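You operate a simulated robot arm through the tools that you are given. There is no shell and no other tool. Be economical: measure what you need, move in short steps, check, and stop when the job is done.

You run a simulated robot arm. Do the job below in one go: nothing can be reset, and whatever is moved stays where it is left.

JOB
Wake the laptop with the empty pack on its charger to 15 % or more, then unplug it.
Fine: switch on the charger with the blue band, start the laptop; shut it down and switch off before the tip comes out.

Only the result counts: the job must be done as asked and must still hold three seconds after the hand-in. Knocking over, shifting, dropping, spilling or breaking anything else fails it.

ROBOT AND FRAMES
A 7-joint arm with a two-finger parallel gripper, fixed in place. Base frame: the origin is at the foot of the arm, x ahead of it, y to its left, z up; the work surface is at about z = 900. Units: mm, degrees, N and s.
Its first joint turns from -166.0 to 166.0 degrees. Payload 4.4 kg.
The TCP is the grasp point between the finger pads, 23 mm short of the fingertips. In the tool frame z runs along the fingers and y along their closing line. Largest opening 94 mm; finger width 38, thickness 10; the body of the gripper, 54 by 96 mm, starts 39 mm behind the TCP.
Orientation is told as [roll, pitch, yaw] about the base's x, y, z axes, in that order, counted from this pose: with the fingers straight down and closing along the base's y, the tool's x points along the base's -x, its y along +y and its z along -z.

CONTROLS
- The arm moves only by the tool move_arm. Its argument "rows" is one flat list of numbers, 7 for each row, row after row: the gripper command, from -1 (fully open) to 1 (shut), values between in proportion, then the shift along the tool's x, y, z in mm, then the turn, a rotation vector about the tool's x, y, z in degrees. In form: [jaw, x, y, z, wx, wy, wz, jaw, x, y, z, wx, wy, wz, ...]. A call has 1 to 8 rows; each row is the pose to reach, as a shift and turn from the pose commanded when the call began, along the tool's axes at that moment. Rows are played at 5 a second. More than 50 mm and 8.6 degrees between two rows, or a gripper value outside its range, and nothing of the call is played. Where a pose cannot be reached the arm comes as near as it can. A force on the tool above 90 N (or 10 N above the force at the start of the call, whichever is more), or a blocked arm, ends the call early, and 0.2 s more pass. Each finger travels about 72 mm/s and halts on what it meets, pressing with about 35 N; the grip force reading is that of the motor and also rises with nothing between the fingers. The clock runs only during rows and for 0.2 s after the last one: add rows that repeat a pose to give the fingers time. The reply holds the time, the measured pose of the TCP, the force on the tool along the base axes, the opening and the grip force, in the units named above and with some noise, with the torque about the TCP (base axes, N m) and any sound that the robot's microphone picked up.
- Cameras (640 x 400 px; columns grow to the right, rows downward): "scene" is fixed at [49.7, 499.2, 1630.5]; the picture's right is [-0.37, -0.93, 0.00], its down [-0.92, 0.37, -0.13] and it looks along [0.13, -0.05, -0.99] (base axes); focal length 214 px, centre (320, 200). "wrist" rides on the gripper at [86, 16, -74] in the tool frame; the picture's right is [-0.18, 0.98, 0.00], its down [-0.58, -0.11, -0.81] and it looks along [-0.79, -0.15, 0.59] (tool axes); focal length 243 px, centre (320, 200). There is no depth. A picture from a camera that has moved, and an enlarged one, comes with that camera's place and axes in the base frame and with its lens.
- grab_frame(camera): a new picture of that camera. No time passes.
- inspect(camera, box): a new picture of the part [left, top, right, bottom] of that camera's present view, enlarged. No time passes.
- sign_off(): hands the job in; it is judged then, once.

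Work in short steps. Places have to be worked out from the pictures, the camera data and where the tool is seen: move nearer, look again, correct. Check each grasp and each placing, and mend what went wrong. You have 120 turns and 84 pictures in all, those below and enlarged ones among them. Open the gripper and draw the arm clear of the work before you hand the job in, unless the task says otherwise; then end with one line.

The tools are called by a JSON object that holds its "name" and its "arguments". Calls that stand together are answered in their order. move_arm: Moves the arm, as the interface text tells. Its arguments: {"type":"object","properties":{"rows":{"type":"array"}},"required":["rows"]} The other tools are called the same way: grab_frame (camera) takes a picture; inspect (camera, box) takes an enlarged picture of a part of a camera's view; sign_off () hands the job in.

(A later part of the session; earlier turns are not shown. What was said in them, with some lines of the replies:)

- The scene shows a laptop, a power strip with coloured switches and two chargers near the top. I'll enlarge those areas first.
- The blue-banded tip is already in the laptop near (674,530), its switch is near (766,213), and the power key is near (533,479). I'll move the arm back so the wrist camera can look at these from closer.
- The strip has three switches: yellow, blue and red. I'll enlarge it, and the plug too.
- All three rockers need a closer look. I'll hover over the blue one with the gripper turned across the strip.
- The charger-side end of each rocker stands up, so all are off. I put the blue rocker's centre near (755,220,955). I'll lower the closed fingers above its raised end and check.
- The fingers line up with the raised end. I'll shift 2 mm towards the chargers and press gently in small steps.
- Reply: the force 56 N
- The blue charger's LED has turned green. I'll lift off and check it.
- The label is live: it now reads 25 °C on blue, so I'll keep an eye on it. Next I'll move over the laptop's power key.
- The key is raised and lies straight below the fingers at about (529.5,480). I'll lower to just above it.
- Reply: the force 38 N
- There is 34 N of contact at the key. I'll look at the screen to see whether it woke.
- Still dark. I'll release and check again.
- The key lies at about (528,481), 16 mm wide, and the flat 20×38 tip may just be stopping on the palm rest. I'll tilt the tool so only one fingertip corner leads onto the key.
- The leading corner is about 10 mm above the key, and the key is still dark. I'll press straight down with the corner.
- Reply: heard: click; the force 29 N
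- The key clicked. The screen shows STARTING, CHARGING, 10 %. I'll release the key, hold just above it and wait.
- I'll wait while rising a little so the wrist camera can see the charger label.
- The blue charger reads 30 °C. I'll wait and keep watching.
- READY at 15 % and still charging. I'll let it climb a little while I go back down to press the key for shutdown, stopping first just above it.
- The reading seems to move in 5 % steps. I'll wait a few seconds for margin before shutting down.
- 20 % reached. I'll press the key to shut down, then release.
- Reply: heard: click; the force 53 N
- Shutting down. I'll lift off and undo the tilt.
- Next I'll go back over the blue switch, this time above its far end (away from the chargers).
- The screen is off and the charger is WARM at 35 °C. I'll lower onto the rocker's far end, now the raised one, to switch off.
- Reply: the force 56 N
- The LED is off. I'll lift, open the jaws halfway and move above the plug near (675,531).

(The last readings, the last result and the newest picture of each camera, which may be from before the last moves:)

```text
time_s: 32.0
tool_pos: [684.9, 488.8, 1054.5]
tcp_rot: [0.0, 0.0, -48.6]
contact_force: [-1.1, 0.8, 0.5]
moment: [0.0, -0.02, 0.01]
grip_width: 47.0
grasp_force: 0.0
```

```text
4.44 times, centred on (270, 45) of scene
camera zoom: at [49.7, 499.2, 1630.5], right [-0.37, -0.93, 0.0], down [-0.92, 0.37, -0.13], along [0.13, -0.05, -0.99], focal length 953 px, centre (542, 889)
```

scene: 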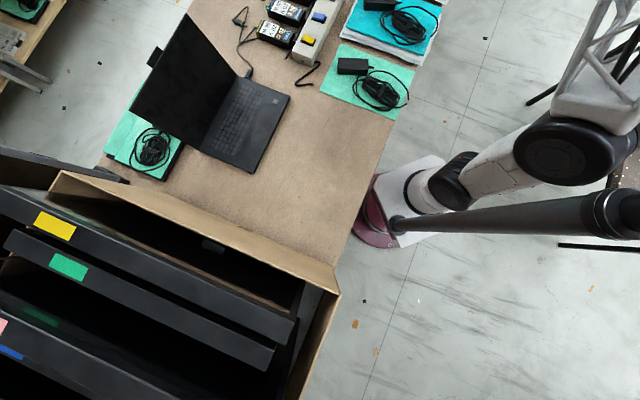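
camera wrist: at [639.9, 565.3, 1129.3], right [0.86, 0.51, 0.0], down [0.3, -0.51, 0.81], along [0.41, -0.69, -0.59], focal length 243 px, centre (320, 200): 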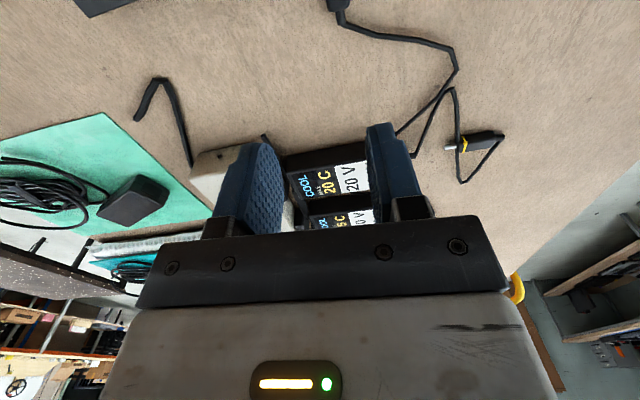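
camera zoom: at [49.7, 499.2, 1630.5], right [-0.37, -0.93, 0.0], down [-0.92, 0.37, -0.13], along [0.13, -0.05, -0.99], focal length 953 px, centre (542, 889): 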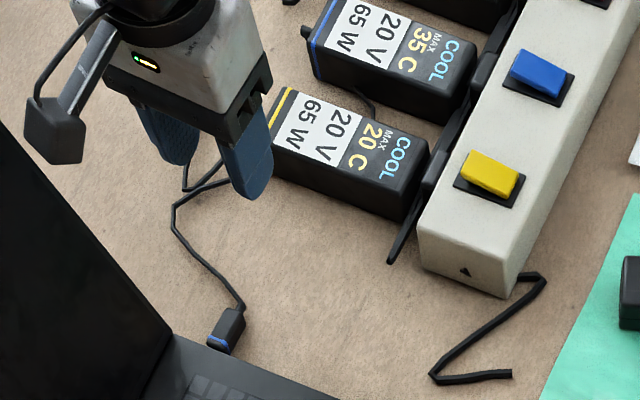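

The charger is off and back to COOL. I'll move over the plug to look at it.

{"name": "move_arm", "arguments": {"rows": [0, 18, 10, 15, 0, 0, 0, 0, 34, 20, 30, 0, 0, 0, 0, 34, 20, 45, 0, 0, 0]}}

{"name": "grab_frame", "arguments": {"camera": "wrist"}}

{"name": "inspect", "arguments": {"camera": "scene", "box": [200, 30, 300, 100]}}

```text
time_s: 32.8
tool_pos: [677.0, 526.9, 1008.7]
tcp_rot: [0.0, 0.0, -48.6]
contact_force: [-0.9, -0.2, 0.3]
moment: [-0.01, 0.04, 0.04]
grip_width: 46.8
grasp_force: 0.0
```

```text
40 pictures are left
camera wrist: at [631.9, 603.3, 1085.0], right [0.86, 0.51, 0.0], down [0.3, -0.51, 0.81], along [0.41, -0.69, -0.59], focal length 243 px, centre (320, 200)
```

wrist: 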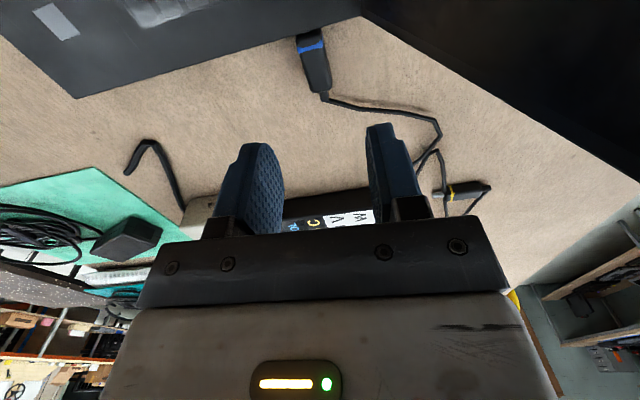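

```text
5.71 times, centred on (250, 65) of scene
camera zoom: at [49.7, 499.2, 1630.5], right [-0.37, -0.93, 0.0], down [-0.92, 0.37, -0.13], along [0.13, -0.05, -0.99], focal length 1226 px, centre (720, 971)
```

zoom: 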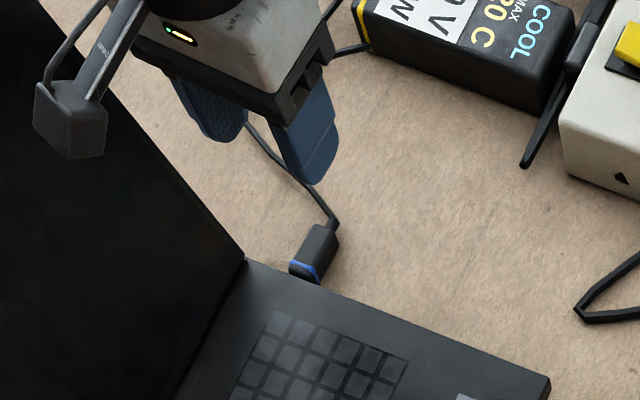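

The plug's axis matches the gripper yaw, with its mid-tail at about (674,529). I'll lower around it, pausing partway to check.

{"name": "move_arm", "arguments": {"rows": [0, 3, -0.9, 20, 0, 0, 0, 0, 3, -0.9, 40, 0, 0, 0, 0, 3, -0.9, 55, 0, 0, 0]}}

{"name": "grab_frame", "arguments": {"camera": "wrist"}}

{"name": "inspect", "arguments": {"camera": "scene", "box": [200, 30, 300, 100]}}

```text
time_s: 33.6
tool_pos: [674.2, 527.0, 954.8]
tcp_rot: [0.0, 0.1, -48.6]
contact_force: [-0.5, -0.4, -0.3]
moment: [0.01, 0.0, 0.04]
grip_width: 46.9
grasp_force: 0.2
```

```text
38 pictures are left
camera wrist: at [629.1, 604.3, 1029.9], right [0.86, 0.51, 0.0], down [0.3, -0.51, 0.81], along [0.41, -0.69, -0.59], focal length 243 px, centre (320, 200)
```

wrist: 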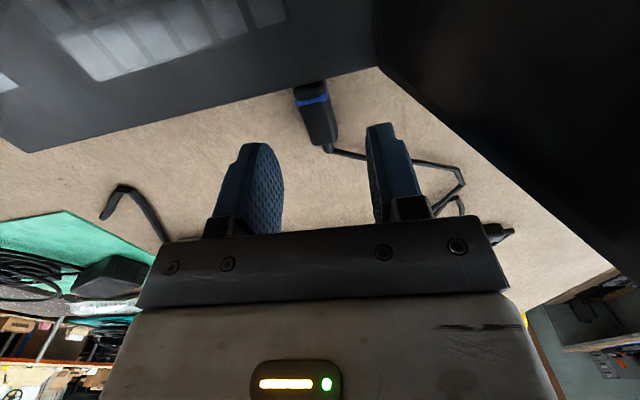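

```text
5.71 times, centred on (250, 65) of scene
camera zoom: at [49.7, 499.2, 1630.5], right [-0.37, -0.93, 0.0], down [-0.92, 0.37, -0.13], along [0.13, -0.05, -0.99], focal length 1226 px, centre (720, 971)
```

zoom: 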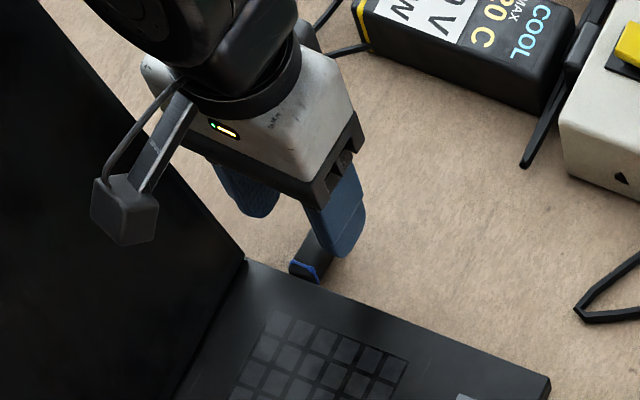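

The jaws are centred on the plug. I'll lower the last 27 mm and close.

{"name": "move_arm", "arguments": {"rows": [0, 1, 0, 12, 0, 0, 0, 0, 1, 0, 22, 0, 0, 0, 0, 1, 0, 27, 0, 0, 0]}}

{"name": "inspect", "arguments": {"camera": "scene", "box": [200, 30, 300, 100]}}

{"name": "inspect", "arguments": {"camera": "wrist", "box": [220, 80, 440, 220]}}

```text
time_s: 34.4
tool_pos: [673.3, 527.8, 926.2]
tcp_rot: [0.0, 0.1, -48.6]
contact_force: [-0.3, -0.3, -0.6]
moment: [0.02, -0.01, 0.0]
grip_width: 46.7
grasp_force: 0.1
```

```text
5.71 times, centred on (250, 65) of scene
camera zoom: at [49.7, 499.2, 1630.5], right [-0.37, -0.93, 0.0], down [-0.92, 0.37, -0.13], along [0.13, -0.05, -0.99], focal length 1226 px, centre (720, 971)
```

zoom: 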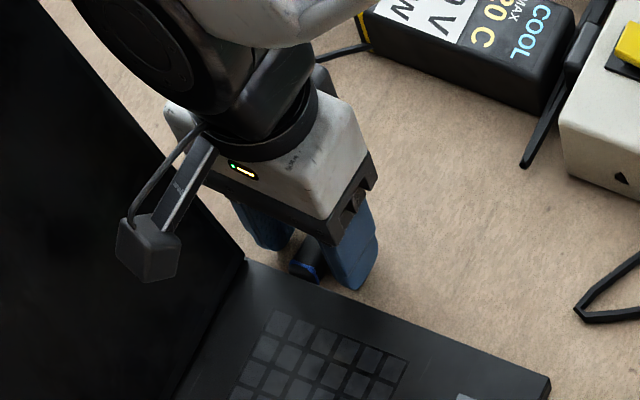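

```text
2.86 times, centred on (330, 150) of wrist
camera zoom: at [628.9, 604.7, 1001.8], right [0.86, 0.51, 0.0], down [0.3, -0.51, 0.81], along [0.41, -0.69, -0.59], focal length 693 px, centre (291, 343)
```

zoom: 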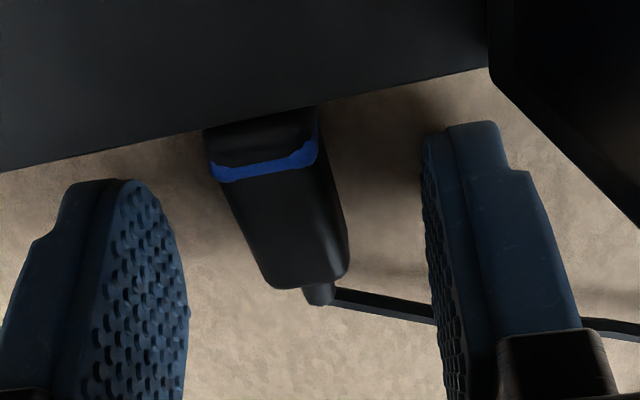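

Well centred between the fingers. I'll close on it.

{"name": "move_arm", "arguments": {"rows": [0.3, 0, 0, 0, 0, 0, 0, 1, 0, 0, 0, 0, 0, 0, 1, 0, 0, 0, 0, 0, 0, 1, 0, 0, 0, 0, 0, 0]}}

{"name": "inspect", "arguments": {"camera": "wrist", "box": [220, 80, 440, 220]}}

```text
time_s: 35.4
tool_pos: [674.9, 527.0, 927.0]
tcp_rot: [0.0, 0.0, -48.5]
contact_force: [-3.6, -0.9, -0.6]
moment: [-0.05, -0.02, 0.14]
grip_width: 15.5
grasp_force: 34.6
```

```text
2.86 times, centred on (330, 150) of wrist
camera zoom: at [628.8, 604.7, 1001.9], right [0.86, 0.51, 0.0], down [0.3, -0.51, 0.81], along [0.41, -0.69, -0.59], focal length 693 px, centre (291, 343)
```

zoom: 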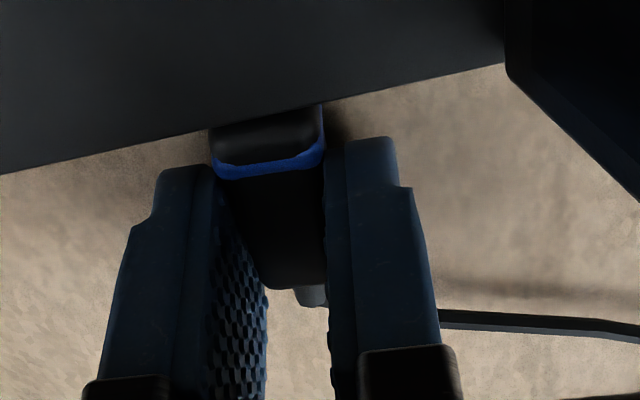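

Firm grip at 15.5 mm. I'll pull straight out along the plug axis in small steps.

{"name": "move_arm", "arguments": {"rows": [1, -3, 0, 0, 0, 0, 0, 1, -6, 0, 0, 0, 0, 0, 1, -10, 0, 0, 0, 0, 0, 1, -15, 0, 0, 0, 0, 0, 1, -20, 0, 0, 0, 0, 0]}}

{"name": "inspect", "arguments": {"camera": "scene", "box": [200, 30, 300, 100]}}

{"name": "inspect", "arguments": {"camera": "wrist", "box": [220, 60, 440, 200]}}

```text
time_s: 36.6
tool_pos: [687.8, 513.8, 925.9]
tcp_rot: [0.2, 0.0, -48.6]
contact_force: [-3.6, 1.5, -5.5]
moment: [-0.14, -0.1, 0.04]
grip_width: 15.3
grasp_force: 35.0
```

```text
5.71 times, centred on (250, 65) of scene
camera zoom: at [49.7, 499.2, 1630.5], right [-0.37, -0.93, 0.0], down [-0.92, 0.37, -0.13], along [0.13, -0.05, -0.99], focal length 1226 px, centre (720, 971)
```

zoom: 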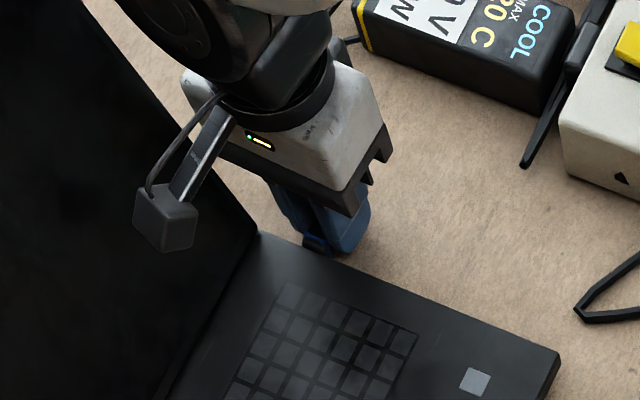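

```text
2.86 times, centred on (330, 130) of wrist
camera zoom: at [642.7, 589.9, 1002.0], right [0.86, 0.51, 0.0], down [0.3, -0.51, 0.81], along [0.41, -0.69, -0.59], focal length 693 px, centre (291, 400)
```

zoom: 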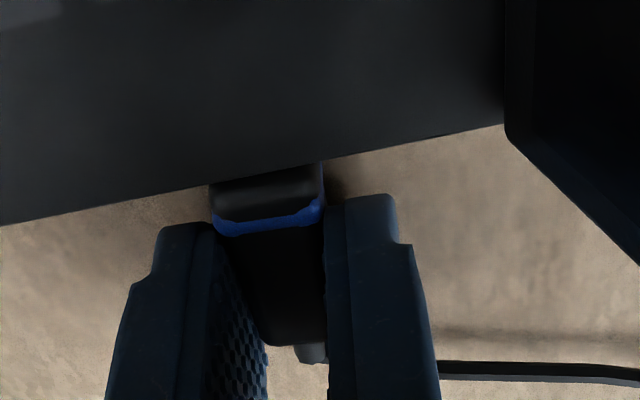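

The laptop slid along with the plug instead of releasing it. I'll first push it back by reversing the exact motion, then check its place.

{"name": "move_arm", "arguments": {"rows": [1, 5, 0, 0, 0, 0, 0, 1, 10, 0, 0, 0, 0, 0, 1, 15, 0, 0, 0, 0, 0, 1, 20, 0, 0, 0, 0, 0, 1, 20, 0, 0, 0, 0, 0]}}

{"name": "inspect", "arguments": {"camera": "scene", "box": [200, 30, 300, 100]}}

```text
time_s: 37.8
tool_pos: [674.9, 526.3, 926.6]
tcp_rot: [0.0, -0.1, -48.6]
contact_force: [5.0, -2.5, -4.5]
moment: [-0.17, -0.17, -0.02]
grip_width: 15.3
grasp_force: 34.2
```

```text
5.71 times, centred on (250, 65) of scene
camera zoom: at [49.7, 499.2, 1630.5], right [-0.37, -0.93, 0.0], down [-0.92, 0.37, -0.13], along [0.13, -0.05, -0.99], focal length 1226 px, centre (720, 971)
```

zoom: 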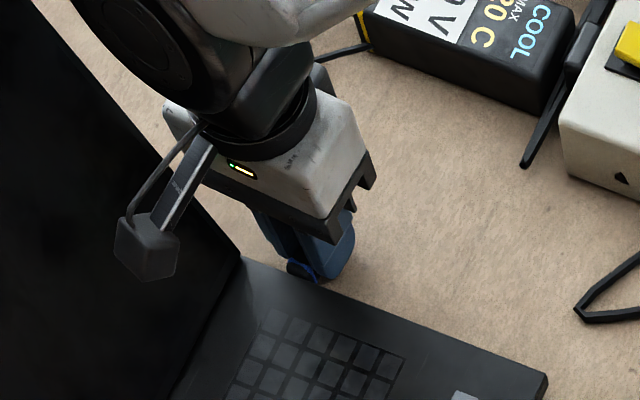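

The laptop is back to within about 1 mm. The z reading shows I was lifting on the plug slightly, so I'll press down a little to load the laptop onto the table.

{"name": "move_arm", "arguments": {"rows": [1, 0, 0, 1, 0, 0, 0, 1, 0, 0, 2, 0, 0, 0, 1, 0, 0, 2, 0, 0, 0]}}

```text
time_s: 38.6
tool_pos: [673.7, 527.8, 926.6]
tcp_rot: [0.1, -0.1, -48.6]
contact_force: [0.5, -1.3, 18.0]
moment: [0.51, 0.44, 0.0]
grip_width: 15.5
grasp_force: 34.8
```

About 18 N now bears down through the port. I'll add about 1 mm and then pull out quickly, so friction and inertia hold the laptop.

{"name": "move_arm", "arguments": {"rows": [1, 0, 0, 1.3, 0, 0, 0, 1, -42, 0, 0.5, 0, 0, 0, 1, -42, 0, 0, 0, 0, 0]}}

{"name": "inspect", "arguments": {"camera": "scene", "box": [200, 30, 300, 100]}}

{"name": "inspect", "arguments": {"camera": "wrist", "box": [220, 60, 440, 200]}}

```text
time_s: 39.4
tool_pos: [701.3, 495.6, 923.7]
tcp_rot: [0.0, 0.0, -48.5]
contact_force: [-1.7, 3.8, 13.0]
moment: [-0.07, -0.06, 0.03]
grip_width: 15.2
grasp_force: 35.0
```

```text
5.71 times, centred on (250, 65) of scene
camera zoom: at [49.7, 499.2, 1630.5], right [-0.37, -0.93, 0.0], down [-0.92, 0.37, -0.13], along [0.13, -0.05, -0.99], focal length 1226 px, centre (720, 971)
```

zoom: 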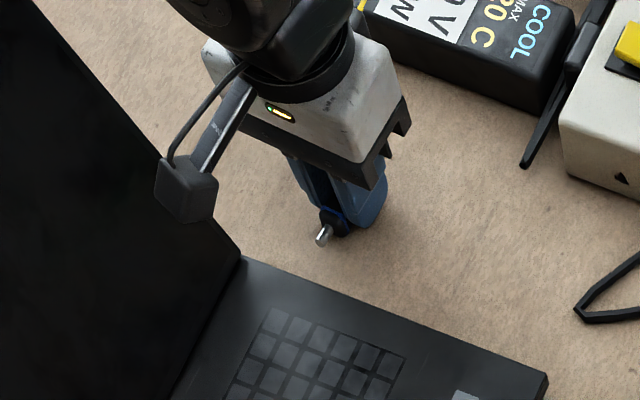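

```text
2.86 times, centred on (330, 130) of wrist
camera zoom: at [657.1, 573.5, 1000.2], right [0.86, 0.51, 0.0], down [0.3, -0.51, 0.81], along [0.41, -0.69, -0.59], focal length 693 px, centre (291, 400)
```

zoom: 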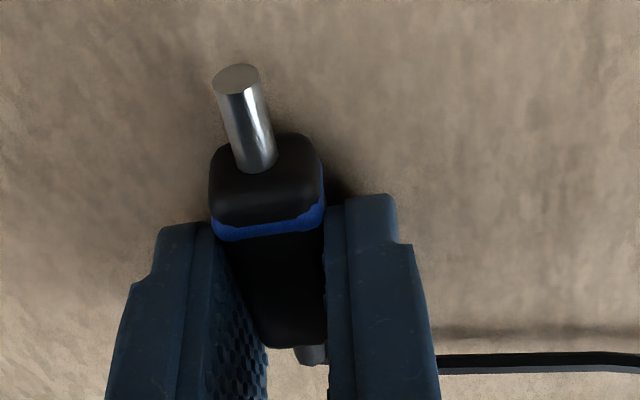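

The tip is out and the laptop stayed put. The plug rests on the table, so I'll open and lift straight up.

{"name": "move_arm", "arguments": {"rows": [0.6, 0, 0, -1, 0, 0, 0, 0.2, 0, 0, -1, 0, 0, 0, 0.0, 0, 0, -1, 0, 0, 0, 0, 0, 0, -20, 0, 0, 0, 0, 0, 0, -60, 0, 0, 0, 0, 0, 0, -105, 0, 0, 0, 0, 0, 0, -150, 0, 0, 0]}}

{"name": "grab_frame", "arguments": {"camera": "wrist"}}

{"name": "inspect", "arguments": {"camera": "scene", "box": [120, 0, 320, 180]}}

```text
time_s: 41.0
tool_pos: [703.4, 496.9, 1074.6]
tcp_rot: [0.0, 0.0, -48.5]
contact_force: [1.0, -0.3, -0.8]
moment: [-0.01, -0.02, 0.03]
grip_width: 47.0
grasp_force: 0.0
```

```text
28 pictures are left
camera wrist: at [657.9, 573.2, 1149.7], right [0.86, 0.51, 0.0], down [0.3, -0.51, 0.81], along [0.41, -0.69, -0.59], focal length 243 px, centre (320, 200)
```

wrist: 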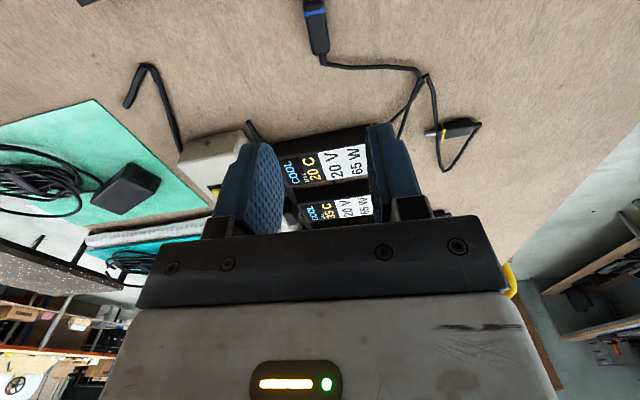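

```text
2.22 times, centred on (220, 90) of scene
camera zoom: at [49.7, 499.2, 1630.5], right [-0.37, -0.93, 0.0], down [-0.92, 0.37, -0.13], along [0.13, -0.05, -0.99], focal length 477 px, centre (542, 444)
```

zoom: 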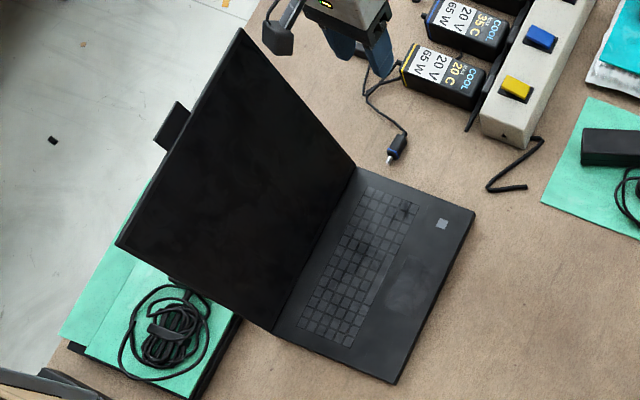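

Everything is in place: the plug is on the table, the laptop is back where it stood and off, and the charger is off. I'll draw the arm up and away with the gripper fully open.

{"name": "move_arm", "arguments": {"rows": [-0.5, 0, 0, -45, 0, 0, 0, -1, 0, 0, -90, 0, 0, 0, -1, -40, 0, -110, 0, 0, 0, -1, -85, 0, -120, 0, 0, 0, -1, -130, 0, -125, 0, 0, 0, -1, -130, 0, -125, 0, 0, 0]}}

{"name": "grab_frame", "arguments": {"camera": "scene"}}

{"name": "inspect", "arguments": {"camera": "scene", "box": [200, 0, 340, 90]}}

```text
time_s: 42.4
tool_pos: [787.0, 398.8, 1199.0]
tcp_rot: [-0.1, 0.0, -48.5]
contact_force: [1.3, -0.9, 0.2]
moment: [0.0, -0.01, -0.01]
grip_width: 94.1
grasp_force: 0.1
```

```text
26 pictures are left
```

scene: 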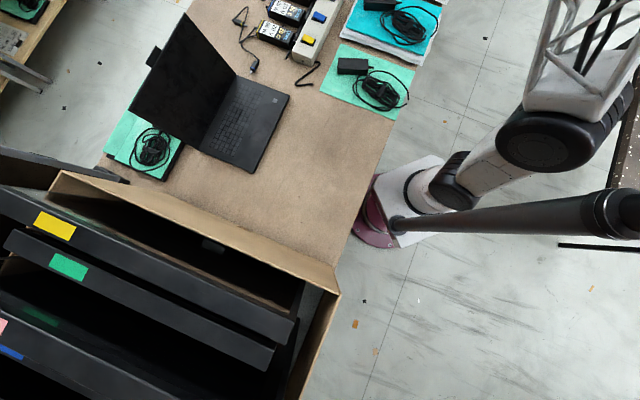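

```text
4.44 times, centred on (270, 45) of scene
camera zoom: at [49.7, 499.2, 1630.5], right [-0.37, -0.93, 0.0], down [-0.92, 0.37, -0.13], along [0.13, -0.05, -0.99], focal length 953 px, centre (542, 889)
```

zoom: 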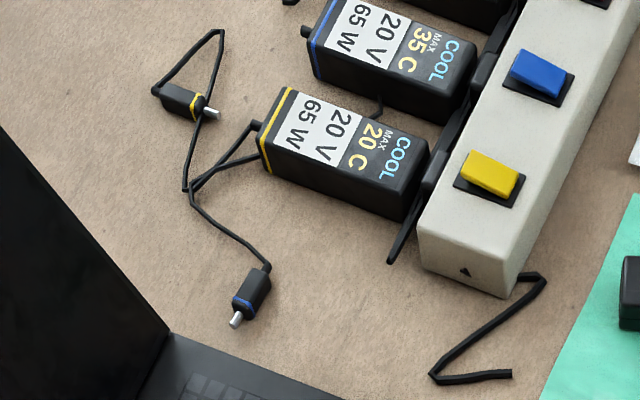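

The tip is out, the switch is off, the laptop is shut down and the arm is clear. Handing in.

{"name": "sign_off", "arguments": {}}

```text
The job is handed in.
```

The laptop was started on the blue-band charger and charged to 20 %, then shut down, the charger switched off and the tip pulled out; the first pull slid the laptop about 20 mm, and I pushed it back to within about 1 mm of where it stood.
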